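You operate a simulated robot arm through the tools that you are given. There is no shell and no other tool. Be economical: measure what you need, move in short steps, check, and stop when the job is done.

You are at the controls of a simulated robot arm. One attempt, no reset.

## Task
Stack the box marked "cards" from the counter top on top of the box labelled "plugs". Put one of the prisms from the counter top on the grey pulley. Put one of the grey framed plates from the counter top on top of the pulley case. Take the tin marked "caps" from the counter top and put it on the black magnifier. Fetch the white spool and set it on the store counter beside the glass cabinet. Fetch the steel cup and set it on the trolley end of the store counter. Press the yellow button two times. The order is free. Set down upright: prism, tin, white spool, steel cup.

The check looks at the end state, three seconds after you hand in, the way a careful person would. Anything else that was tipped, shoved, dropped, spilled or broken makes it a failure. Lids that push on must go on centred and level and be pressed home; caps that screw on are set level and turned clockwise until they are tight.

## Robot
A 7-joint arm with a vacuum gripper on a trunk, on a base that drives. Base frame: it is fixed to the floor where the robot stands at the start and does not move with it; the origin is under the middle of the robot, x ahead of it, y to its left, z up; the surface under the hand at the start is at about z = 0.85. Units: m, degrees, N and s.
Its first joint turns from -149.0 to 149.0 degrees. Places, roughly: blue box, green box, red box [0.75, 0, 1]; blue tin, grey tin [1.5, -4.25, 1]; grey framed plate (5x5x2 cm) [1.1, -3.3, 0.9]; grey pulley (7x7x3 cm) [1.1, -2.4, 0.9]; magnifier (9x9x2 cm) [1.7, -4.5, 0.9]; prism [1.25, -2, 1]; pulley case [1.5, -3.25, 1]; steel cup (6x6x7 cm) [-5.5, -3.5, 0.8]; store counter beside the glass cabinet (22x36 cm) [-7.2, -6.82, 0.84]; trolley end of the store counter [-5.4, -6.5, 0.8]; white spool (6x4x6 cm) [-5.6, -3.8, 0.8]; yellow button [-3.6, -2.6, 0.8]. Payload 1.06 kg.
Tool frame: the origin (TCP) lies in the middle of the cups' lips, and z points out of the cups. The gripper has 1 cup of 0.024 m across, covering 0.024 by 0.024 m (tool x, y); the bellows give 0.008 m. With the vacuum on, a cup seals on a smooth face that it is pressed against (1 to 4 N); it does not hold porous or soft things. The pull reaches 23 N.
Orientation is that of the tool frame in the base frame, as a unit quaternion [w, x, y, z]. With the cups facing straight down, the tool's x points along the base's -x, its y along +y and its z along -z.

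## Interface
- The arm moves only by the tool step_arm. Its argument "rows" is a list of rows, each an object (a shift or turn left out is 0, a gripper value left out holds the last) with "travel": the shift along the base's x, y, z in m, a list of three; "delta_rot": the turn, a rotation vector about the base's x, y, z in degrees, a list of three; "suction": the vacuum: 1 switches it on, 0 off. In form: [{"travel": [tx, ty, tz], "delta_rot": [ax, ay, az], "suction": suction}, ...]. A call has 1 to 20 rows; each row is the pose to reach, as a shift and turn from the pose commanded when the call began. Each row takes 0.2 s and may step no farther than 0.05 m and 8.6 degrees from the row before; otherwise, or with a gripper value out of range, the whole call is refused. Where a pose cannot be reached the arm comes as near as it can. A force on the tool above 40 N (or 10 N above the force at the start of the call, whichever is more), or a blocked arm, ends the call early, and 0.2 s more pass. The pull builds up within a second once a cup has sealed. Time passes only in rows, and 0.2 s behind the last, so rows that repeat a pose give it time. The reply holds the time, the measured pose of the TCP, the force on the tool along the base axes and the pull of the vacuum, in the units named above and with some noise, with the torque about the TCP (base axes, N m) and any sound that the robot's microphone picked up, and new pictures: "views" is both (left out), scene, wrist or none.
- Cameras (640 x 400 px; columns grow to the right, rows downward): "scene" is now at [0.0423, 0.1509, 1.5512]; the picture's right is [-0.20, -0.98, 0.00], its down [-0.55, 0.11, -0.83] and it looks along [0.81, -0.17, -0.56] (base axes); focal length 257 px, centre (320, 200). "wrist" rides on the gripper at [0.078, 0.019, -0.096] in the tool frame; the picture's right is [-0.24, 0.97, 0.00], its down [-0.71, -0.17, -0.69] and it looks along [-0.67, -0.16, 0.73] (tool axes); focal length 243 px, centre (320, 200). There is no depth. A picture from a camera that has moved, and an enlarged one, comes with that camera's place and axes in the base frame and with its lens.
- lift_body(by): slides the trunk up (or, below 0, down) by that many m; the arm and the scene camera ride with it, the base frame stays. It gives what a move gives, with no picture.
- drive_base(legs): drives the robot by 1 to 6 legs, each [ahead, turn to the left] in m and degrees, along the robot's own axes; the way and the turn of a leg run together, so that a leg with both is an arc; at most 1.5 m and 180 degrees a leg. The arm and the cameras ride along, it lands a little off, and it stops where it bumps. It gives what a move gives, and a new picture of the scene camera.
- pan_tilt(pan, tilt): turns the head with the scene camera to pan (to the left, within 155 degrees either way) and tilt (down, from -29 to 69), counted from straight ahead of the robot. It gives what a move gives, and a new picture of the scene camera.
- inspect(camera, box): a new picture of the part [left, top, right, bottom] of that camera's present view, enlarged. The clock stands still meanwhile.
- job_done(): hands the job in; it is judged then, once.

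Work in short steps. Places have to be worked out from the pictures, the camera data and where the tool is seen: move nearer, look again, correct. Check each grasp and each placing, and mend what went wrong. You have 196 turns and 260 pictures in all, those below and enlarged ones among them. Switch the vacuum off and draw the arm clear of the work before you hand the job in, unless the task says otherwise; then end with one line.

The tools are called after "Emit:" as name(argument=value, ...) on one line, values as JSON. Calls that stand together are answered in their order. step_arm: Moves the arm, as the interface text tells. Its arguments: {"type":"object","properties":{"rows":{"type":"array","items":{"type":"object","properties":{"travel":{"type":"array","items":{"type":"number"}},"delta_rot":{"type":"array","items":{"type":"number"}},"suction":{"type":"number"}}}},"views":{"type":"string","enum":["both","scene","wrist","none"]}},"required":["rows"]} The other tools are called the same way: lift_body (by) slides the trunk up or down; drive_base (legs) drives the base; pan_tilt (pan, tilt) turns the head that bears the scene camera; inspect (camera, box) takes an enlarged picture of a part of a camera's view; job_done () hands the job in.

At the start:

```text
time: 0.0
position: [0.6677, -0.1219, 1.0671]
tcp_rot: [0.0, 0.0, 1.0, 0.0]
contact_force: [-0.3, 0.3, -0.3]
ft_torque: [-0.01, 0.02, -0.02]
pull: 0.0
trunk travel left (down, up): [-0.6, 0.11]
robot x, y, heading: [-0.0003, 0.0033, -0.1]
head pan, tilt: [-11.6, 34.4]
```

scene: 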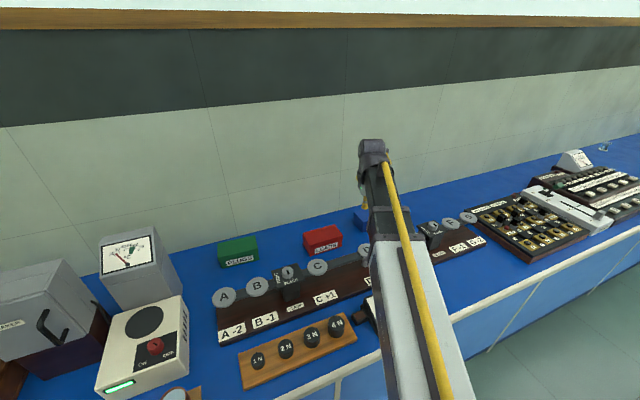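
wrist: 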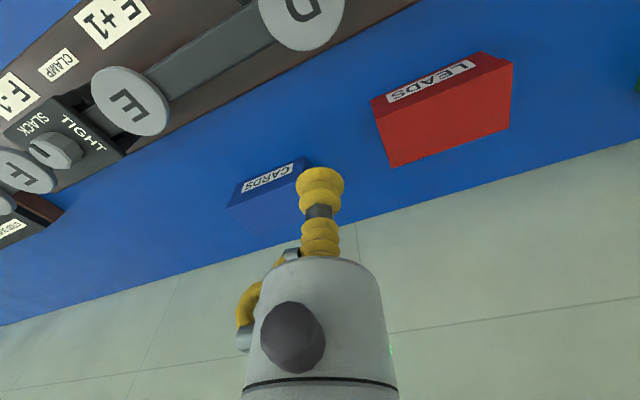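

The blue box reads "CARDS", the red "LEADS"; I check the green one's label in an enlarged picture.

Emit:
inspect(camera="scene", box=[200, 200, 400, 325])

Emit:
inspect(camera="wrist", box=[200, 40, 520, 240])

```text
3.20 times, centred on (300, 262) of scene
camera zoom: at [0.0423, 0.1509, 1.5512], right [-0.2, -0.98, 0.0], down [-0.55, 0.11, -0.83], along [0.81, -0.17, -0.56], focal length 823 px, centre (384, 0)
```

zoom: 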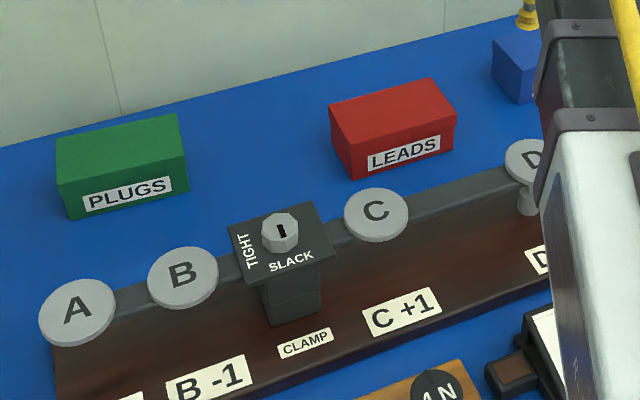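

```text
2.00 times, centred on (360, 140) of wrist
camera zoom: at [0.5898, -0.1035, 1.1623], right [0.24, 0.97, 0.0], down [0.71, -0.17, 0.69], along [0.67, -0.16, -0.73], focal length 485 px, centre (240, 320)
```

zoom: 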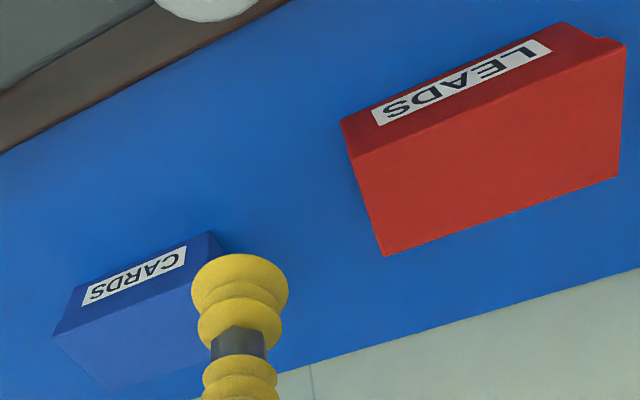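

The green box is PLUGS (front edge about x 0.715, y 0.23–0.36) and CARDS is at about (0.83, -0.23), yawed about 7–12°. I move the hand nearer to CARDS to look again.

Emit:
step_arm(rows=[{"travel": [0.03, -0.035, 0]}, {"travel": [0.06, -0.07, 0]}, {"travel": [0.1, -0.1, 0]}, {"travel": [0.13, -0.108, 0]}, {"travel": [0.13, -0.108, 0]}])

```text
time: 1.2
position: [0.7969, -0.2306, 1.068]
tcp_rot: [0.0, 0.001, 1.0, 0.0]
contact_force: [-0.8, -0.1, 0.5]
ft_torque: [-0.02, -0.01, -0.01]
pull: 0.0
trunk travel left (down, up): [-0.6, 0.11]
robot x, y, heading: [0.0016, -0.001, -0.1]
head pan, tilt: [-11.6, 34.4]
camera scene: at [0.0425, 0.1509, 1.5512], right [-0.2, -0.98, 0.0], down [-0.55, 0.11, -0.83], along [0.81, -0.17, -0.56], focal length 257 px, centre (320, 200)
camera wrist: at [0.7193, -0.2115, 1.165], right [0.23, 0.97, 0.0], down [0.71, -0.17, 0.68], along [0.67, -0.16, -0.73], focal length 243 px, centre (320, 200)
```

scene: 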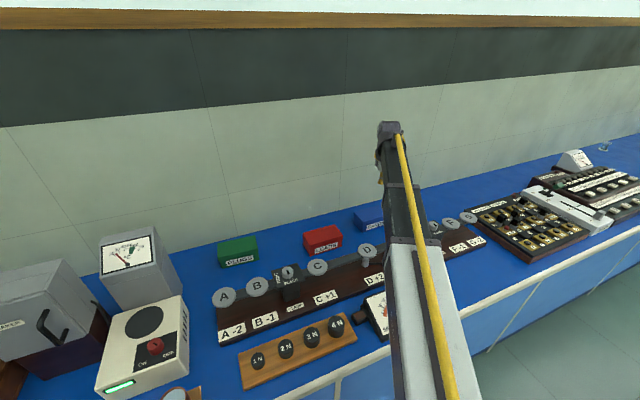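
wrist: 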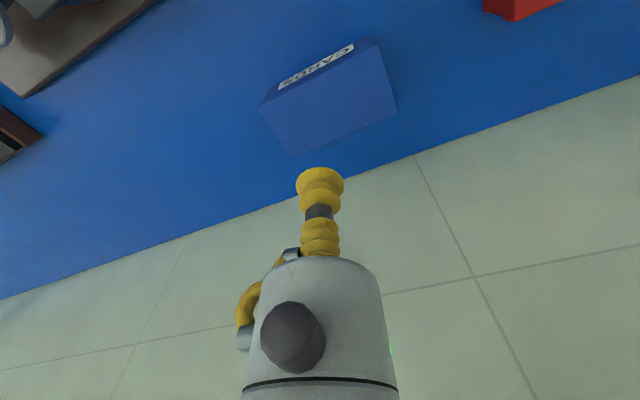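

I take a closer look at the box for its corners.

Emit:
inspect(camera="wrist", box=[240, 25, 416, 135])

Emit:
inspect(camera="scene", box=[200, 190, 408, 320])

```text
3.64 times, centred on (328, 80) of wrist
camera zoom: at [0.7193, -0.2115, 1.165], right [0.23, 0.97, 0.0], down [0.71, -0.17, 0.68], along [0.67, -0.16, -0.73], focal length 882 px, centre (291, 636)
```

zoom: 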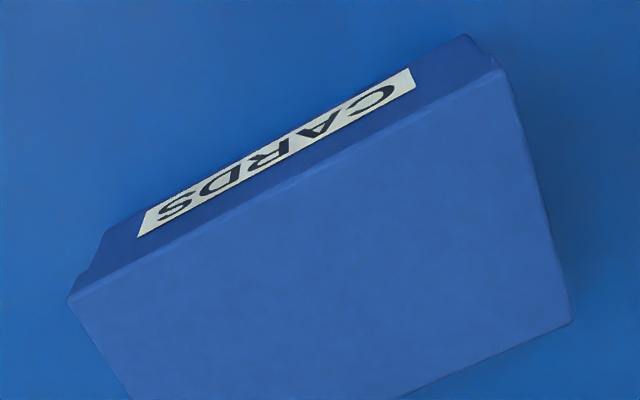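

```text
3.08 times, centred on (304, 255) of scene
camera zoom: at [0.0425, 0.1509, 1.5512], right [-0.2, -0.98, 0.0], down [-0.55, 0.11, -0.83], along [0.81, -0.17, -0.56], focal length 791 px, centre (369, 31)
```

zoom: 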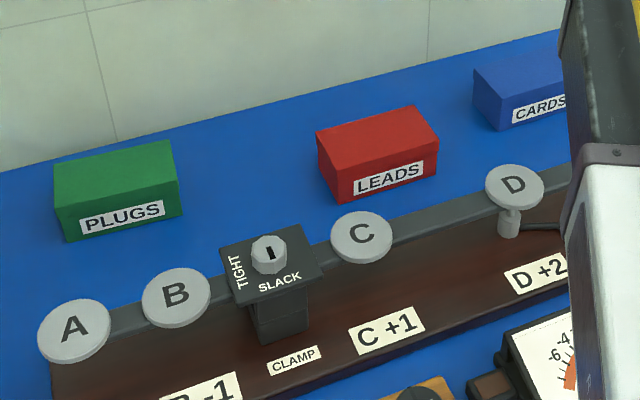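

CARDS top centre about (0.830, -0.228, 0.905), yaw about 13°. Before grasping I go and measure PLUGS with the wrist camera.

Emit:
step_arm(rows=[{"travel": [-0.01, 0.045, 0]}, {"travel": [-0.02, 0.09, 0]}, {"travel": [-0.03, 0.135, 0]}, {"travel": [-0.04, 0.18, 0]}, {"travel": [-0.05, 0.225, 0]}, {"travel": [-0.06, 0.27, 0]}, {"travel": [-0.07, 0.315, 0]}, {"travel": [-0.08, 0.36, 0]}, {"travel": [-0.08, 0.405, 0]}, {"travel": [-0.08, 0.45, 0]}, {"travel": [-0.08, 0.49, 0]}, {"travel": [-0.08, 0.52, 0]}, {"travel": [-0.08, 0.52, 0]}], views="none")

Emit:
inspect(camera="wrist", box=[220, 20, 444, 160])

```text
time: 4.0
position: [0.7168, 0.2909, 1.0664]
tcp_rot: [0.0, 0.0, 1.0, 0.0]
contact_force: [-0.3, 0.8, -0.6]
ft_torque: [-0.02, -0.01, -0.03]
pull: 0.0
trunk travel left (down, up): [-0.6, 0.11]
robot x, y, heading: [0.0007, -0.0001, 0.0]
head pan, tilt: [-11.6, 34.4]
```

```text
2.86 times, centred on (332, 90) of wrist
camera zoom: at [0.6397, 0.3092, 1.1617], right [0.24, 0.97, 0.0], down [0.71, -0.17, 0.69], along [0.67, -0.16, -0.73], focal length 693 px, centre (286, 514)
```

zoom: 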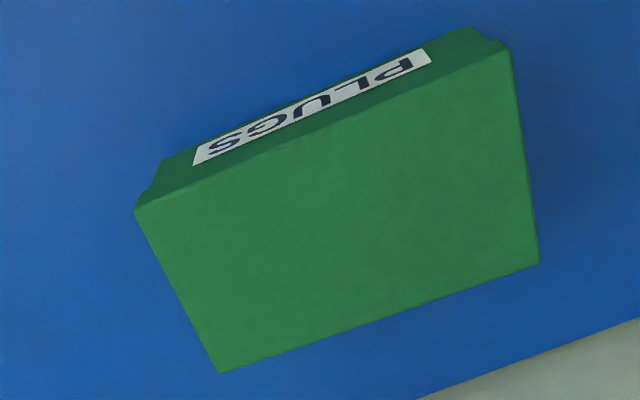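

PLUGS centre (0.744, 0.306), top about 0.903, yaw 7.5°. Now I go back over CARDS and descend to just above its top.

Emit:
step_arm(rows=[{"travel": [0.01, -0.045, 0]}, {"travel": [0.02, -0.09, 0]}, {"travel": [0.03, -0.135, 0]}, {"travel": [0.04, -0.18, 0]}, {"travel": [0.05, -0.225, 0]}, {"travel": [0.06, -0.27, 0]}, {"travel": [0.07, -0.315, 0]}, {"travel": [0.08, -0.36, 0]}, {"travel": [0.09, -0.405, 0]}, {"travel": [0.1, -0.45, 0]}, {"travel": [0.113, -0.49, 0]}, {"travel": [0.113, -0.519, 0]}, {"travel": [0.113, -0.519, -0.04]}, {"travel": [0.113, -0.519, -0.08]}, {"travel": [0.113, -0.519, -0.12]}, {"travel": [0.113, -0.519, -0.145]}, {"travel": [0.113, -0.519, -0.145]}], views="wrist")

```text
time: 7.6
position: [0.8309, -0.2275, 0.9197]
tcp_rot: [0.0, 0.001, 1.0, 0.0]
contact_force: [-0.6, 0.3, 0.4]
ft_torque: [0.0, 0.02, -0.02]
pull: 0.1
trunk travel left (down, up): [-0.6, 0.11]
robot x, y, heading: [-0.0025, -0.0006, -0.2]
head pan, tilt: [-11.6, 34.4]
camera wrist: at [0.7531, -0.2084, 1.0158], right [0.24, 0.97, 0.0], down [0.71, -0.17, 0.69], along [0.67, -0.16, -0.73], focal length 243 px, centre (320, 200)
```

wrist: 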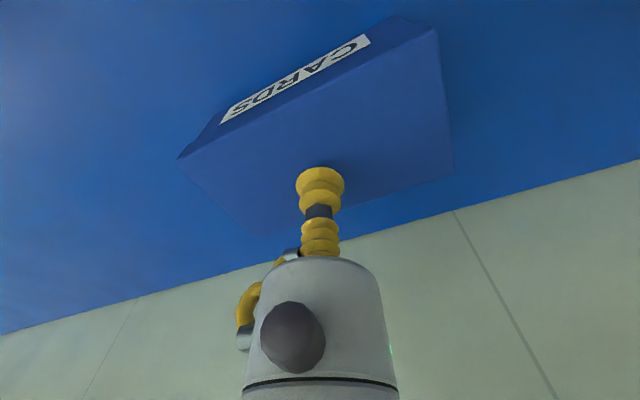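

The cup is right over the lid's middle. I descend in small steps with the vacuum on.

Emit:
step_arm(rows=[{"travel": [0, 0, -0.006], "suction": 1}, {"travel": [0, 0, -0.01]}, {"travel": [0, 0, -0.013]}, {"travel": [0, 0, -0.016]}, {"travel": [0, 0, -0.018]}, {"travel": [0, 0, -0.018]}, {"travel": [0, 0, -0.018]}, {"travel": [0, 0, -0.018]}], views="none")

```text
time: 9.4
position: [0.8301, -0.228, 0.9038]
tcp_rot: [0.0, 0.0, 1.0, 0.001]
contact_force: [3.3, 3.9, 13.7]
ft_torque: [-0.02, 0.04, 0.01]
pull: 22.3
trunk travel left (down, up): [-0.6, 0.11]
robot x, y, heading: [0.0033, 0.0016, -0.0]
head pan, tilt: [-11.6, 34.4]
```

Sealed (pull 22 N). I lift straight up and check.

Emit:
step_arm(rows=[{"travel": [0, 0, 0.005]}, {"travel": [0, 0, 0.02]}, {"travel": [0, 0, 0.05]}, {"travel": [0, 0, 0.09]}, {"travel": [0, 0, 0.12]}, {"travel": [0, 0, 0.15]}, {"travel": [0, 0, 0.15]}])

```text
time: 11.0
position: [0.8296, -0.23, 1.0522]
tcp_rot: [0.0, 0.0, 1.0, -0.001]
contact_force: [-0.1, -0.4, -1.5]
ft_torque: [-0.03, -0.02, -0.02]
pull: 22.9
trunk travel left (down, up): [-0.6, 0.11]
robot x, y, heading: [-0.001, 0.0039, -0.1]
head pan, tilt: [-11.6, 34.4]
camera scene: at [0.0423, 0.151, 1.5512], right [-0.2, -0.98, 0.0], down [-0.55, 0.11, -0.83], along [0.81, -0.17, -0.56], focal length 257 px, centre (320, 200)
camera wrist: at [0.7515, -0.2113, 1.149], right [0.24, 0.97, 0.0], down [0.71, -0.17, 0.68], along [0.67, -0.16, -0.73], focal length 243 px, centre (320, 200)
```

scene: 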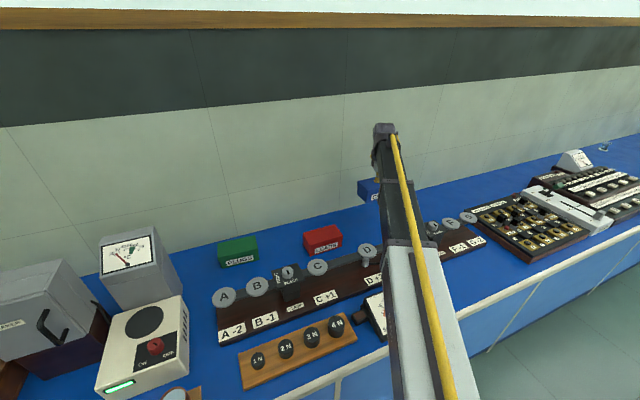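
wrist: 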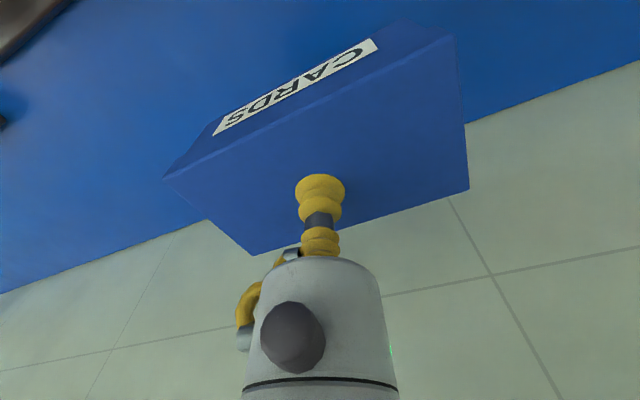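

CARDS hangs level and centred on the cup. I carry it over PLUGS, turning -5.3° about z.

Emit:
step_arm(rows=[{"travel": [-0.005, 0.03, 0]}, {"travel": [-0.012, 0.075, 0], "delta_rot": [0, 0, -0.5]}, {"travel": [-0.02, 0.12, 0], "delta_rot": [0, 0, -1]}, {"travel": [-0.027, 0.165, 0], "delta_rot": [0, 0, -1.5]}, {"travel": [-0.034, 0.21, 0], "delta_rot": [0, 0, -2]}, {"travel": [-0.041, 0.255, 0], "delta_rot": [0, 0, -2.5]}, {"travel": [-0.048, 0.3, 0], "delta_rot": [0, 0, -3]}, {"travel": [-0.055, 0.345, 0], "delta_rot": [0, 0, -3.5]}, {"travel": [-0.063, 0.39, 0], "delta_rot": [0, 0, -4]}, {"travel": [-0.07, 0.435, 0], "delta_rot": [0, 0, -4.5]}, {"travel": [-0.077, 0.475, 0], "delta_rot": [0, 0, -5]}, {"travel": [-0.0857, 0.51, 0], "delta_rot": [0, 0, -5.3]}, {"travel": [-0.0857, 0.5345, 0], "delta_rot": [0, 0, -5.3]}, {"travel": [-0.0857, 0.5345, -0.03], "delta_rot": [0, 0, -5.3]}, {"travel": [-0.0857, 0.5345, -0.06], "delta_rot": [0, 0, -5.3]}, {"travel": [-0.0857, 0.5345, -0.07], "delta_rot": [0, 0, -5.3]}, {"travel": [-0.0857, 0.5345, -0.07], "delta_rot": [0, 0, -5.3]}])

```text
time: 14.6
position: [0.7444, 0.3051, 0.9835]
tcp_rot: [0.0, 0.046, 0.999, -0.001]
contact_force: [0.2, 0.7, -1.2]
ft_torque: [0.0, -0.01, 0.0]
pull: 22.9
trunk travel left (down, up): [-0.6, 0.11]
robot x, y, heading: [-0.001, 0.0009, 0.4]
head pan, tilt: [-11.6, 34.4]
camera scene: at [0.0424, 0.1511, 1.5512], right [-0.2, -0.98, 0.0], down [-0.55, 0.11, -0.83], along [0.81, -0.17, -0.56], focal length 257 px, centre (320, 200)
camera wrist: at [0.6691, 0.331, 1.0796], right [0.32, 0.95, 0.0], down [0.69, -0.24, 0.69], along [0.65, -0.22, -0.73], focal length 243 px, centre (320, 200)
```

scene: 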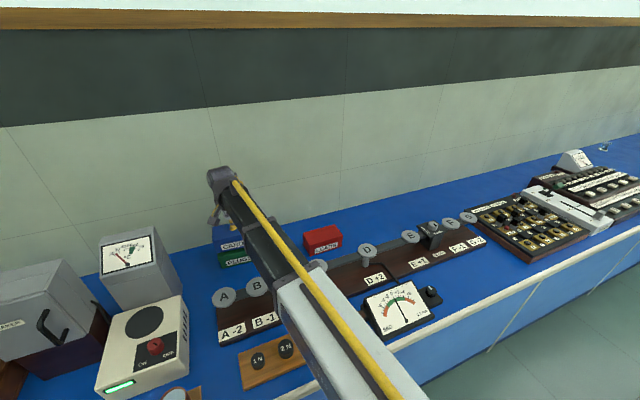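
wrist: 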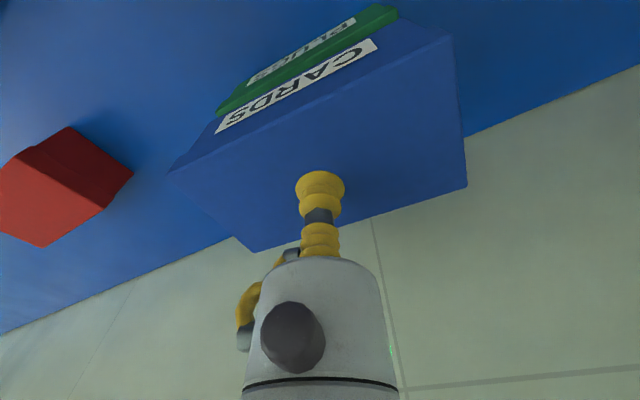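

Aligned over PLUGS. I lower slowly to contact.

Emit:
step_arm(rows=[{"travel": [0, 0, -0.012]}, {"travel": [0, 0, -0.02]}, {"travel": [0, 0, -0.024]}, {"travel": [0, 0, -0.027]}, {"travel": [0, 0, -0.027]}], views="none")

```text
time: 15.8
position: [0.7443, 0.3052, 0.9604]
tcp_rot: [0.004, 0.047, 0.999, 0.002]
contact_force: [-0.7, -1.3, 21.2]
ft_torque: [-0.02, 0.07, 0.06]
pull: 22.4
trunk travel left (down, up): [-0.6, 0.11]
robot x, y, heading: [0.0017, 0.0002, -0.1]
head pan, tilt: [-11.6, 34.4]
stopped in row 5: the force on the tool passed its limit at 41 N (the readings are from after the stop); the commanded pose is now the measured one
```

Firm contact. I ease up, release and draw off.

Emit:
step_arm(rows=[{"travel": [0, 0, 0.003]}, {"travel": [0, 0, 0.003], "suction": 0}, {"travel": [0, 0, 0.003]}, {"travel": [0, 0, 0.003]}, {"travel": [0, 0, 0.003]}, {"travel": [0, 0, 0.015]}, {"travel": [0, 0, 0.04]}, {"travel": [0, 0, 0.08]}, {"travel": [0, 0, 0.12]}, {"travel": [0, 0, 0.12]}])

```text
time: 18.0
position: [0.7474, 0.3052, 1.0773]
tcp_rot: [0.002, 0.046, 0.999, 0.0]
contact_force: [0.2, -0.3, 0.8]
ft_torque: [-0.01, -0.01, -0.04]
pull: 0.1
trunk travel left (down, up): [-0.6, 0.11]
robot x, y, heading: [-0.0007, 0.0026, -0.1]
head pan, tilt: [-11.6, 34.4]
camera scene: at [0.0423, 0.151, 1.5512], right [-0.2, -0.98, 0.0], down [-0.55, 0.11, -0.83], along [0.81, -0.17, -0.56], focal length 257 px, centre (320, 200)
camera wrist: at [0.671, 0.3313, 1.1732], right [0.32, 0.95, 0.0], down [0.69, -0.24, 0.69], along [0.65, -0.22, -0.73], focal length 243 px, centre (320, 200)
```

scene: 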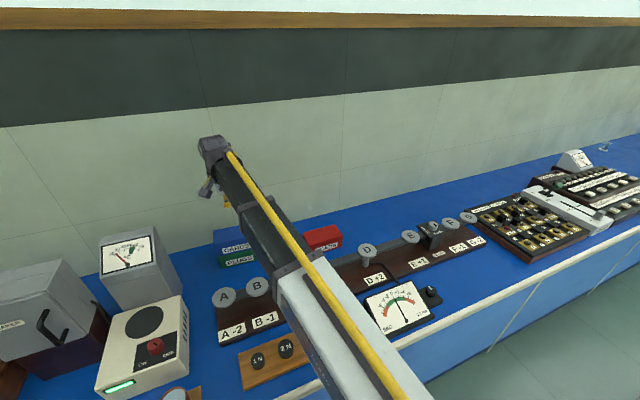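
wrist: 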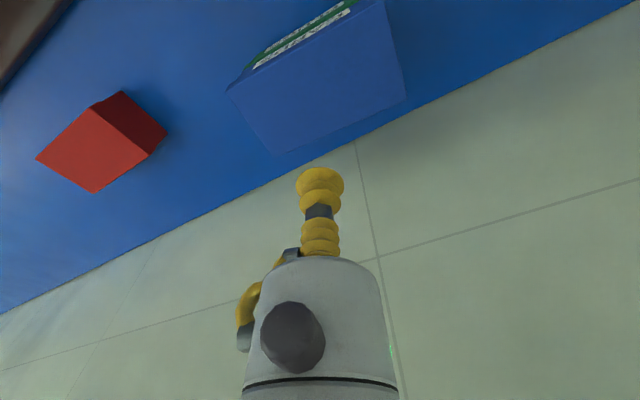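

Stack stands well (PLUGS below, CARDS on top). I tuck the arm up and in before driving along the counter.

Emit:
step_arm(rows=[{"travel": [0, 0, 0.045]}, {"travel": [0, 0, 0.09]}, {"travel": [-0.01, -0.02, 0.13], "delta_rot": [0, 0, 1]}, {"travel": [-0.03, -0.06, 0.14], "delta_rot": [0, 0, 2]}, {"travel": [-0.05, -0.1, 0.15], "delta_rot": [0, 0, 3]}, {"travel": [-0.075, -0.14, 0.16], "delta_rot": [0, 0, 4]}, {"travel": [-0.1, -0.18, 0.16], "delta_rot": [0, 0, 5.3]}, {"travel": [-0.13, -0.22, 0.16], "delta_rot": [0, 0, 5.3]}, {"travel": [-0.16, -0.26, 0.16], "delta_rot": [0, 0, 5.3]}, {"travel": [-0.19, -0.3, 0.16], "delta_rot": [0, 0, 5.3]}, {"travel": [-0.19, -0.3, 0.16], "delta_rot": [0, 0, 5.3]}], views="none")

Emit:
pan_tilt(pan=-85, tilt=25)

```text
time: 19.6
position: [0.6641, 0.1372, 1.219]
tcp_rot: [0.008, 0.014, 1.0, 0.004]
contact_force: [0.5, 16.2, -2.8]
ft_torque: [-1.93, -0.24, -1.51]
pull: 0.1
out of reach, approached as far as the arm can: row 6, 7
trunk travel left (down, up): [-0.6, 0.11]
robot x, y, heading: [0.0014, -0.0016, -0.1]
head pan, tilt: [-11.6, 34.4]
stopped in row 7: the force on the tool passed its limit at 84 N (the readings are from after the stop); the commanded pose is now the measured one
```

```text
time: 21.1
position: [0.6639, 0.1361, 1.2206]
tcp_rot: [0.008, 0.014, 1.0, 0.005]
contact_force: [-0.1, 27.9, -9.5]
ft_torque: [-3.28, -0.98, -2.51]
pull: 0.2
trunk travel left (down, up): [-0.6, 0.11]
robot x, y, heading: [-0.0002, -0.0014, 0.2]
head pan, tilt: [-85.0, 25.0]
camera scene: at [-0.0361, 0.077, 1.566], right [-1.0, -0.09, 0.0], down [-0.04, 0.42, -0.91], along [0.08, -0.9, -0.42], focal length 257 px, centre (320, 200)
```

scene: 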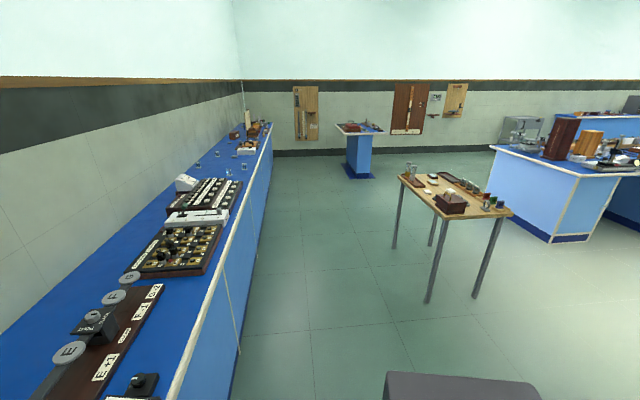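

The arm met its reach limit while rising and something presses on the hand (28 N along y). I back off downward and look.

Emit:
step_arm(rows=[{"travel": [0, 0.01, -0.02]}, {"travel": [0, 0.01, -0.06]}, {"travel": [0, 0.01, -0.1]}, {"travel": [0, 0.01, -0.12]}, {"travel": [0, 0.01, -0.12]}], views="wrist")

Emit:
pan_tilt(pan=0, tilt=34)

```text
time: 22.3
position: [0.663, 0.1479, 1.1002]
tcp_rot: [0.008, 0.012, 1.0, 0.004]
contact_force: [0.4, -0.4, 0.3]
ft_torque: [0.01, 0.03, -0.02]
pull: 0.0
trunk travel left (down, up): [-0.6, 0.11]
robot x, y, heading: [-0.0013, 0.0028, 0.1]
head pan, tilt: [-85.0, 25.0]
camera wrist: at [0.5843, 0.1683, 1.1958], right [0.26, 0.97, 0.01], down [0.69, -0.2, 0.7], along [0.67, -0.17, -0.72], focal length 243 px, centre (320, 200)
```

wrist: 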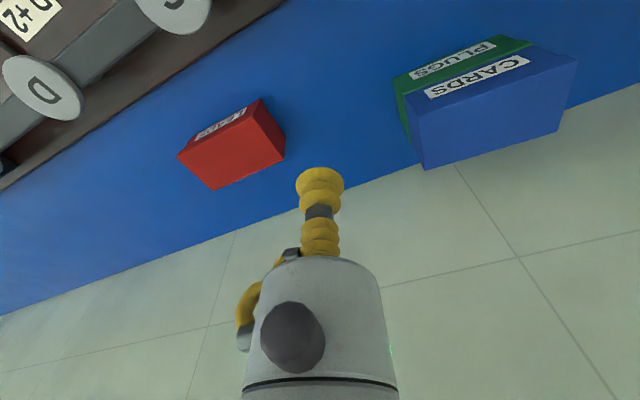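

```text
time: 23.9
position: [0.6626, 0.1479, 1.1018]
tcp_rot: [0.009, 0.013, 1.0, 0.005]
contact_force: [-0.1, 0.1, 0.3]
ft_torque: [0.02, -0.01, -0.01]
pull: 0.0
trunk travel left (down, up): [-0.6, 0.11]
robot x, y, heading: [0.0027, -0.0013, -0.1]
head pan, tilt: [0.0, 34.0]
camera scene: at [0.0444, 0.1687, 1.5518], right [0.0, -1.0, 0.0], down [-0.56, 0.0, -0.83], along [0.83, 0.0, -0.56], focal length 257 px, centre (320, 200)
```

scene: 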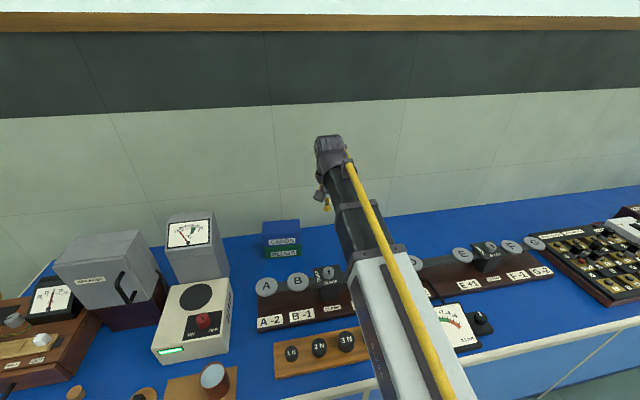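

Clear again: the fold only limits heights above about 1.2. I square the tool, pull in to x≈0.6 at z≈1.1, and raise the trunk instead for travelling.

Emit:
step_arm(rows=[{"travel": [-0.02, -0.04, 0], "delta_rot": [-0.5, 0.9, 1.4]}, {"travel": [-0.04, -0.08, 0], "delta_rot": [-0.5, 0.9, 1.4]}, {"travel": [-0.06, -0.12, 0], "delta_rot": [-0.5, 0.9, 1.4]}, {"travel": [-0.06, -0.15, 0], "delta_rot": [-0.5, 0.9, 1.4]}, {"travel": [-0.06, -0.15, 0], "delta_rot": [-0.5, 0.9, 1.4]}], views="none")

Emit:
lift_body(by=0.1)

```text
time: 25.1
position: [0.6041, -0.004, 1.0991]
tcp_rot: [0.001, 0.001, 1.0, 0.0]
contact_force: [-0.3, -0.3, 0.0]
ft_torque: [0.03, 0.01, -0.03]
pull: 0.0
trunk travel left (down, up): [-0.6, 0.11]
robot x, y, heading: [-0.0022, 0.0039, 0.1]
head pan, tilt: [0.0, 34.0]
```

```text
time: 26.4
position: [0.6022, -0.0033, 1.1987]
tcp_rot: [0.001, 0.001, 1.0, 0.0]
contact_force: [0.5, -0.1, -0.2]
ft_torque: [-0.02, 0.01, 0.03]
pull: 0.1
trunk travel left (down, up): [-0.7, 0.01]
robot x, y, heading: [-0.0, -0.0029, 0.0]
head pan, tilt: [0.0, 34.0]
```

Now I drive along the counter to stand before the prism and pulley.

Emit:
drive_base(legs=[[0, -78.5], [1.2, 0], [1.05, 0], [0, 67]])

```text
time: 42.0
position: [0.7744, -2.7345, 1.1986]
tcp_rot: [0.001, 0.508, 0.861, 0.0]
contact_force: [0.7, -0.7, 0.0]
ft_torque: [0.0, -0.01, 0.01]
pull: 0.0
trunk travel left (down, up): [-0.7, 0.01]
robot x, y, heading: [0.4877, -2.2043, -61.2]
head pan, tilt: [0.0, 34.0]
stopped in leg 4: the robot was blocked; the commanded pose is now the measured one
camera scene: at [0.6566, -2.1622, 1.6518], right [-0.88, -0.48, 0.0], down [-0.27, 0.49, -0.83], along [0.4, -0.73, -0.56], focal length 257 px, centre (320, 200)
```

scene: 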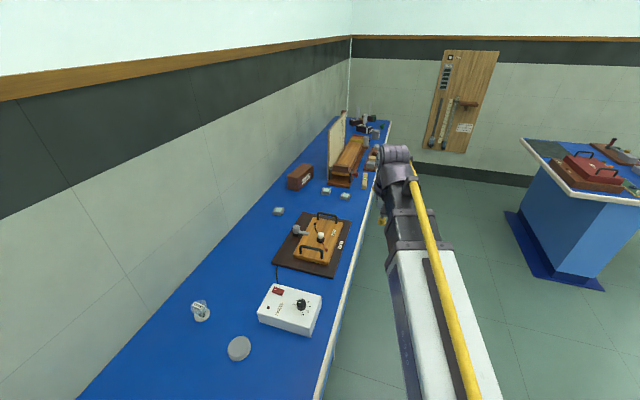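

The base's corner caught the counter while turning (0.27 m away). I turn right a little, drive off the counter, then turn to face it.

Emit:
drive_base(legs=[[0, -40], [0.16, 0], [0, 90]])

```text
time: 44.1
position: [0.4167, -2.8043, 1.1986]
tcp_rot: [0.0, 0.744, 0.668, -0.001]
contact_force: [0.4, -0.9, 0.8]
ft_torque: [0.0, -0.03, -0.01]
pull: 0.2
trunk travel left (down, up): [-0.7, 0.01]
robot x, y, heading: [0.4845, -2.2031, -96.4]
head pan, tilt: [0.0, 34.0]
stopped in leg 1: the robot was blocked; the commanded pose is now the measured one
camera scene: at [0.6503, -2.2676, 1.6518], right [-0.99, 0.11, 0.0], down [0.06, 0.56, -0.83], along [-0.09, -0.82, -0.56], focal length 257 px, centre (320, 200)
```

scene: 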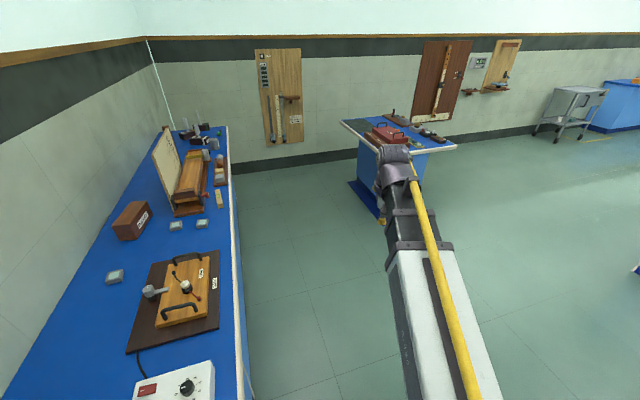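

The base is squarish, so it needs more room: I drive forward at this outward heading, then turn to the counter.

Emit:
drive_base(legs=[[0.3, 0], [0, 85]])

```text
time: 49.8
position: [1.0448, -2.6214, 1.1985]
tcp_rot: [0.001, 0.094, 0.996, 0.0]
contact_force: [0.6, -0.1, -0.6]
ft_torque: [0.01, 0.03, -0.02]
pull: 0.0
trunk travel left (down, up): [-0.7, 0.01]
robot x, y, heading: [0.4539, -2.5034, -11.2]
head pan, tilt: [0.0, 34.0]
camera scene: at [0.5279, -2.3468, 1.6518], right [-0.19, -0.98, 0.0], down [-0.55, 0.11, -0.83], along [0.81, -0.16, -0.56], focal length 257 px, centre (320, 200)
```

scene: 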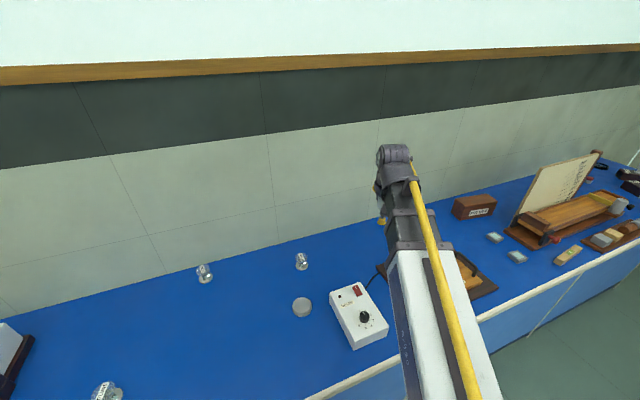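

Now facing the counter: grey disc = pulley, glass pieces = prisms. I enlarge them.

Emit:
inspect(camera="scene", box=[180, 240, 340, 340])

Emit:
inspect(camera="scene", box=[80, 345, 168, 400])

Emit:
inspect(camera="scene", box=[440, 160, 632, 280])

```text
4.00 times, centred on (260, 290) of scene
camera zoom: at [0.5279, -2.3468, 1.6518], right [-0.19, -0.98, 0.0], down [-0.55, 0.11, -0.83], along [0.81, -0.16, -0.56], focal length 1028 px, centre (560, -160)
```

zoom: 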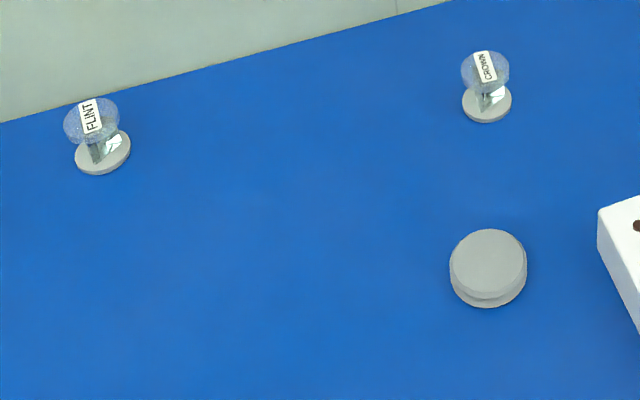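

```text
7.27 times, centred on (124, 372) of scene
camera zoom: at [0.5279, -2.3468, 1.6518], right [-0.19, -0.98, 0.0], down [-0.55, 0.11, -0.83], along [0.81, -0.16, -0.56], focal length 1870 px, centre (1746, -1054)
```

zoom: 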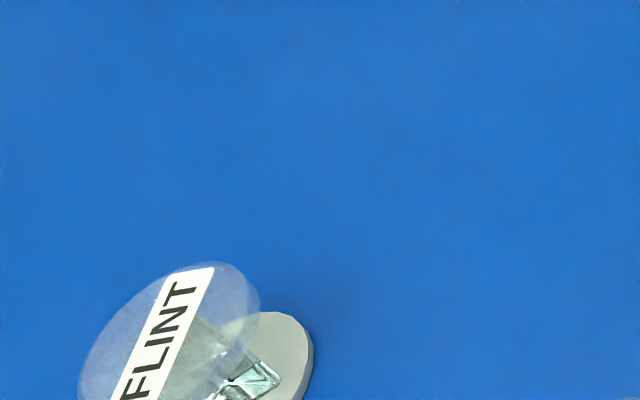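

```text
3.33 times, centred on (536, 220) of scene
camera zoom: at [0.5279, -2.3468, 1.6518], right [-0.19, -0.98, 0.0], down [-0.55, 0.11, -0.83], along [0.81, -0.16, -0.56], focal length 857 px, centre (-400, 133)
```

zoom: 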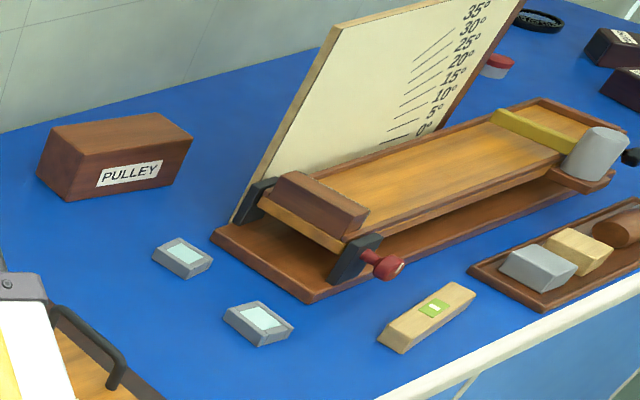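

The prisms are CROWN (1.236, -2.41) and two FLINT; the pulley is at about (1.04, -2.386). I lower the trunk and move over toward the CROWN prism.

Emit:
lift_body(by=-0.1)

Emit:
step_arm(rows=[{"travel": [0.025, 0.04, 0]}, {"travel": [0.05, 0.08, 0]}, {"travel": [0.075, 0.12, 0]}, {"travel": [0.1, 0.16, 0]}, {"travel": [0.12, 0.2, -0.01]}, {"travel": [0.12, 0.21, -0.05]}, {"travel": [0.12, 0.21, -0.05]}], views="wrist")

```text
time: 51.1
position: [1.0438, -2.6212, 1.0984]
tcp_rot: [0.001, 0.095, 0.995, -0.001]
contact_force: [-0.2, 0.4, 0.6]
ft_torque: [-0.02, 0.0, 0.04]
pull: 0.0
trunk travel left (down, up): [-0.6, 0.11]
robot x, y, heading: [0.4531, -2.5078, -11.1]
head pan, tilt: [0.0, 34.0]
```

```text
time: 52.7
position: [1.1649, -2.4119, 1.0454]
tcp_rot: [0.0, 0.096, 0.995, 0.0]
contact_force: [0.3, 0.2, -0.7]
ft_torque: [-0.01, -0.01, 0.01]
pull: 0.0
trunk travel left (down, up): [-0.6, 0.11]
robot x, y, heading: [0.4533, -2.5038, -11.1]
head pan, tilt: [0.0, 34.0]
camera wrist: at [1.0923, -2.3784, 1.1425], right [0.41, 0.91, 0.0], down [0.66, -0.3, 0.69], along [0.62, -0.28, -0.73], focal length 243 px, centre (320, 200)
```

wrist: 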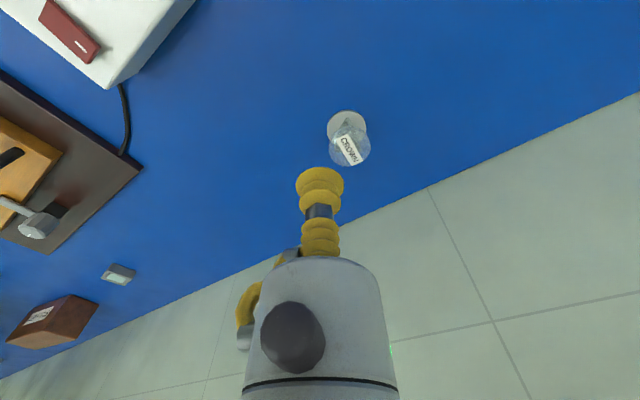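

Emit:
inspect(camera="wrist", box=[300, 95, 396, 180])

```text
4.71 times, centred on (348, 138) of wrist
camera zoom: at [1.0923, -2.3784, 1.1425], right [0.41, 0.91, 0.0], down [0.66, -0.3, 0.69], along [0.62, -0.28, -0.73], focal length 1142 px, centre (188, 494)
```

zoom: 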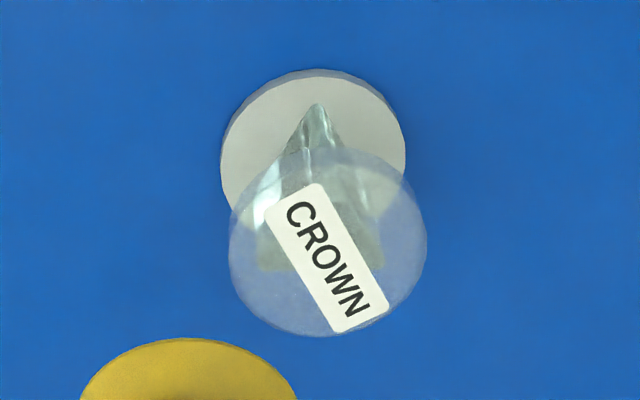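

CROWN top disc at about (1.239, -2.407), top z≈0.895. I move over it and descend to just above.

Emit:
step_arm(rows=[{"travel": [0.04, 0.003, 0]}, {"travel": [0.074, 0.005, 0]}, {"travel": [0.074, 0.005, -0.04]}, {"travel": [0.074, 0.005, -0.08]}, {"travel": [0.074, 0.005, -0.12]}, {"travel": [0.074, 0.005, -0.13]}, {"travel": [0.074, 0.005, -0.13]}], views="wrist")

```text
time: 54.3
position: [1.2383, -2.4069, 0.9182]
tcp_rot: [0.001, 0.095, 0.995, 0.0]
contact_force: [-0.5, 0.7, 0.4]
ft_torque: [0.01, -0.02, -0.02]
pull: 0.1
trunk travel left (down, up): [-0.6, 0.11]
robot x, y, heading: [0.4515, -2.5066, -11.0]
head pan, tilt: [0.0, 34.0]
camera wrist: at [1.1651, -2.3737, 1.0144], right [0.41, 0.91, 0.0], down [0.66, -0.3, 0.69], along [0.62, -0.28, -0.73], focal length 243 px, centre (320, 200)
```

wrist: 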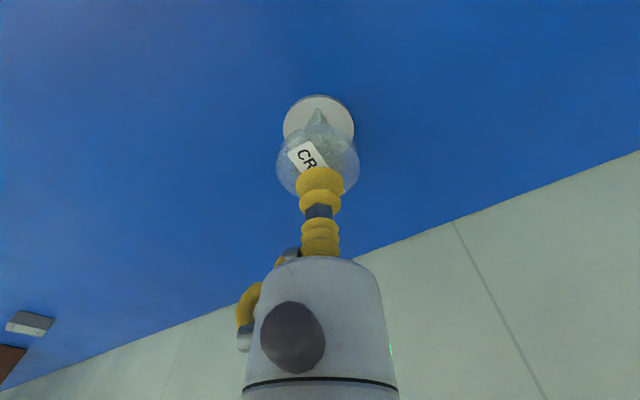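

Centred within a millimetre or two. I descend gently with vacuum on.

Emit:
step_arm(rows=[{"travel": [0, 0, -0.01], "suction": 1}, {"travel": [0, 0, -0.015]}, {"travel": [0, 0, -0.019]}, {"travel": [0, 0, -0.022]}, {"travel": [0, 0, -0.024]}, {"travel": [0, 0, -0.024]}, {"travel": [0, 0, -0.024]}], views="none")

```text
time: 55.9
position: [1.2367, -2.4076, 0.8953]
tcp_rot: [0.001, 0.095, 0.995, 0.0]
contact_force: [-0.6, -0.3, 16.8]
ft_torque: [-0.07, -0.06, -0.02]
pull: 23.0
trunk travel left (down, up): [-0.6, 0.11]
robot x, y, heading: [0.4504, -2.5065, -11.1]
head pan, tilt: [0.0, 34.0]
```

Sealed. I lift and carry it near the pulley, beside it, so the wrist camera can measure the pulley.

Emit:
step_arm(rows=[{"travel": [0, 0, 0.01]}, {"travel": [0, 0, 0.04]}, {"travel": [0, 0, 0.08]}, {"travel": [0, 0, 0.12]}, {"travel": [-0.04, -0.01, 0.14]}, {"travel": [-0.08, -0.02, 0.14]}, {"travel": [-0.12, -0.03, 0.14]}, {"travel": [-0.15, -0.04, 0.14]}, {"travel": [-0.18, -0.055, 0.14]}, {"travel": [-0.18, -0.055, 0.14]}])

```text
time: 58.1
position: [1.0557, -2.4637, 1.0353]
tcp_rot: [0.0, 0.095, 0.995, 0.0]
contact_force: [-0.1, -0.1, -2.5]
ft_torque: [-0.02, -0.04, -0.02]
pull: 23.0
trunk travel left (down, up): [-0.6, 0.11]
robot x, y, heading: [0.4526, -2.5033, -10.9]
head pan, tilt: [0.0, 34.0]
camera scene: at [0.5277, -2.3471, 1.5518], right [-0.19, -0.98, 0.0], down [-0.55, 0.11, -0.83], along [0.81, -0.16, -0.56], focal length 257 px, centre (320, 200)
camera wrist: at [0.9838, -2.4299, 1.1314], right [0.41, 0.91, 0.0], down [0.66, -0.3, 0.69], along [0.62, -0.28, -0.73], focal length 243 px, centre (320, 200)
```

scene: 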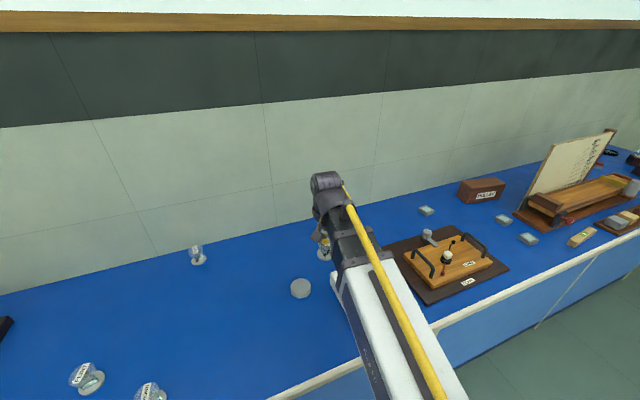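
wrist: 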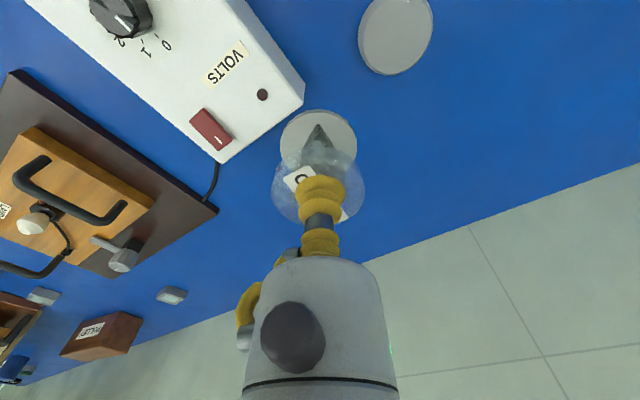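

Emit:
inspect(camera="wrist", box=[330, 0, 458, 80])

Emit:
inspect(camera="scene", box=[260, 220, 388, 300])

```text
5.00 times, centred on (394, 40) of wrist
camera zoom: at [0.9838, -2.4299, 1.1314], right [0.41, 0.91, 0.0], down [0.66, -0.3, 0.69], along [0.62, -0.28, -0.73], focal length 1213 px, centre (-50, 1000)
```

zoom: 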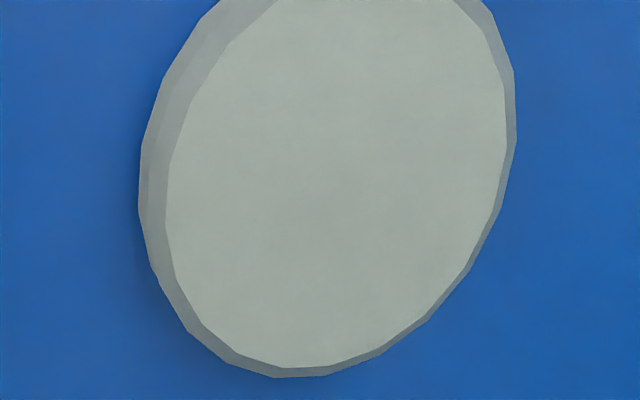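

```text
5.00 times, centred on (324, 260) of scene
camera zoom: at [0.5277, -2.3471, 1.5518], right [-0.19, -0.98, 0.0], down [-0.55, 0.11, -0.83], along [0.81, -0.16, -0.56], focal length 1285 px, centre (300, -100)
```

zoom: 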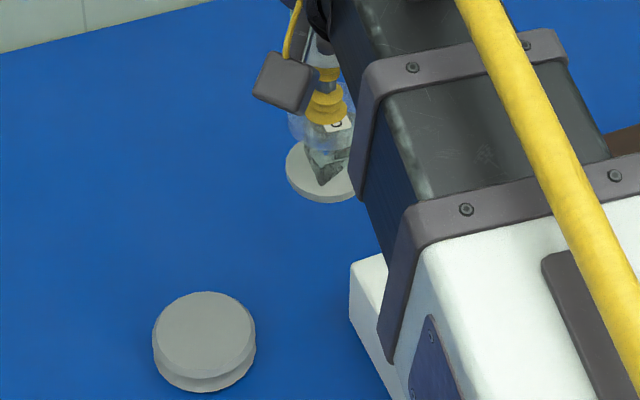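

Pulley centre about (1.046, -2.386). I move over it and lower to about 2 cm above.

Emit:
step_arm(rows=[{"travel": [-0.005, 0.04, 0]}, {"travel": [-0.01, 0.078, 0]}, {"travel": [-0.01, 0.078, -0.04]}, {"travel": [-0.01, 0.078, -0.08]}, {"travel": [-0.01, 0.078, -0.092]}, {"travel": [-0.01, 0.078, -0.092]}])

Emit:
inspect(camera="wrist", box=[240, 60, 400, 200])

Emit:
inspect(camera="scene", box=[240, 220, 368, 320])

```text
time: 59.5
position: [1.0481, -2.3814, 0.9427]
tcp_rot: [0.001, 0.095, 0.996, 0.0]
contact_force: [-0.8, 0.7, -0.6]
ft_torque: [0.02, 0.01, 0.01]
pull: 23.3
trunk travel left (down, up): [-0.6, 0.11]
robot x, y, heading: [0.4556, -2.5048, -11.0]
head pan, tilt: [0.0, 34.0]
camera scene: at [0.5279, -2.3469, 1.5518], right [-0.19, -0.98, 0.0], down [-0.55, 0.11, -0.83], along [0.81, -0.16, -0.56], focal length 257 px, centre (320, 200)
camera wrist: at [0.9745, -2.3488, 1.0379], right [0.41, 0.91, 0.0], down [0.66, -0.3, 0.69], along [0.62, -0.28, -0.73], focal length 243 px, centre (320, 200)
```

scene: 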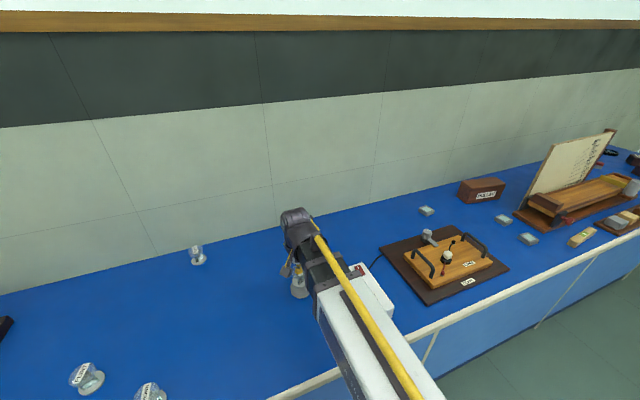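
wrist: 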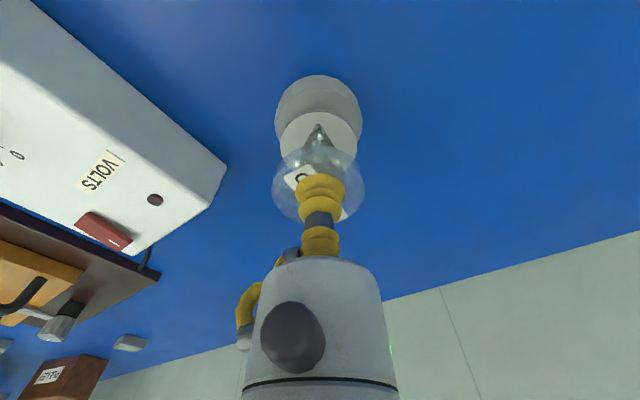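

```text
2.86 times, centred on (320, 130) of wrist
camera zoom: at [0.9745, -2.3488, 1.0379], right [0.41, 0.91, 0.0], down [0.66, -0.3, 0.69], along [0.62, -0.28, -0.73], focal length 693 px, centre (320, 400)
```

zoom: 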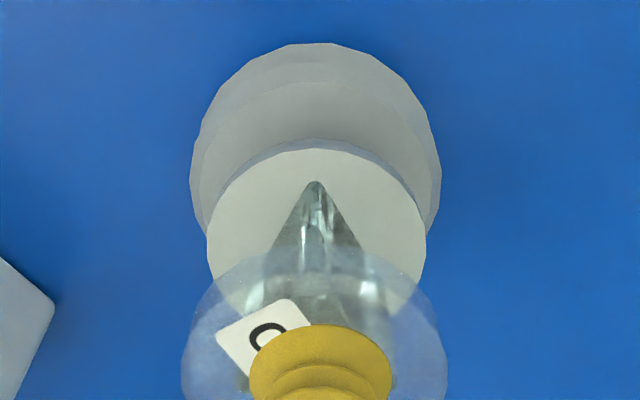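

```text
4.00 times, centred on (304, 270) of scene
camera zoom: at [0.5279, -2.3469, 1.5518], right [-0.19, -0.98, 0.0], down [-0.55, 0.11, -0.83], along [0.81, -0.16, -0.56], focal length 1028 px, centre (384, -80)
```

zoom: 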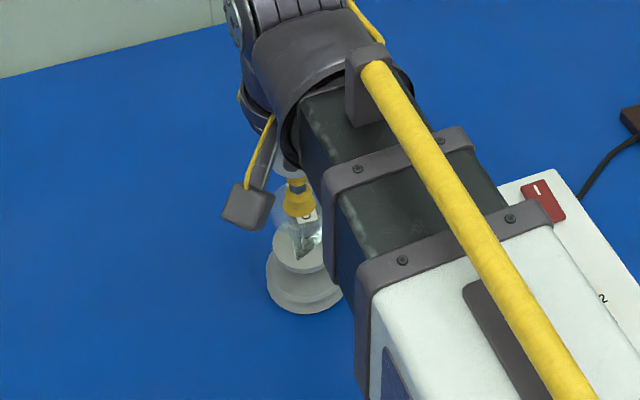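

Base disc sits well inside the pulley's top. I lower gently to contact.

Emit:
step_arm(rows=[{"travel": [0.001, -0.002, -0.006]}, {"travel": [0.001, -0.002, -0.011]}, {"travel": [0.001, -0.002, -0.015]}, {"travel": [0.001, -0.002, -0.018]}, {"travel": [0.001, -0.002, -0.018]}], views="none")

```text
time: 60.7
position: [1.0481, -2.3835, 0.9237]
tcp_rot: [0.0, 0.096, 0.995, 0.0]
contact_force: [-0.1, 0.0, -0.5]
ft_torque: [0.03, 0.0, 0.02]
pull: 23.0
trunk travel left (down, up): [-0.6, 0.11]
robot x, y, heading: [0.4522, -2.5054, -11.0]
head pan, tilt: [0.0, 34.0]
```

Emit:
step_arm(rows=[{"travel": [0, 0, -0.003]}, {"travel": [0, 0, -0.006]}, {"travel": [0, 0, -0.008]}, {"travel": [0, 0, -0.008]}], views="none")

```text
time: 61.7
position: [1.048, -2.3847, 0.9173]
tcp_rot: [0.001, 0.095, 0.996, 0.001]
contact_force: [1.6, 1.0, 19.2]
ft_torque: [0.05, -0.11, 0.01]
pull: 22.7
trunk travel left (down, up): [-0.6, 0.11]
robot x, y, heading: [0.4538, -2.5007, -10.7]
head pan, tilt: [0.0, 34.0]
```

Contact felt at z≈0.918. I ease, release, and rise.

Emit:
step_arm(rows=[{"travel": [0, 0, 0.002]}, {"travel": [0, 0, 0.002], "suction": 0}, {"travel": [0, 0, 0.002]}, {"travel": [0, 0, 0.002]}, {"travel": [0, 0, 0.002]}, {"travel": [0, 0, 0.012]}, {"travel": [0, 0, 0.05]}, {"travel": [0, 0, 0.1]}, {"travel": [0.03, -0.03, 0.14]}, {"travel": [0.05, -0.07, 0.15]}, {"travel": [0.05, -0.07, 0.15]}])

Emit:
inspect(camera="wrist", box=[300, 0, 460, 100])

```text
refused: row 9 steps farther than a row can; nothing moved
```

```text
4.00 times, centred on (380, 50) of wrist
camera zoom: at [0.9753, -2.3514, 1.0135], right [0.41, 0.91, 0.0], down [0.66, -0.3, 0.69], along [0.63, -0.28, -0.73], focal length 970 px, centre (80, 800)
```

zoom: 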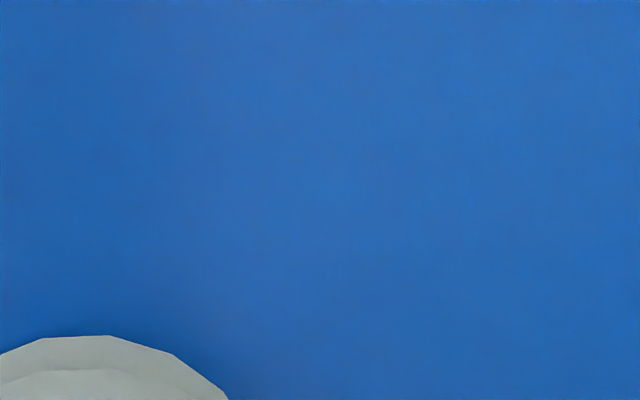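

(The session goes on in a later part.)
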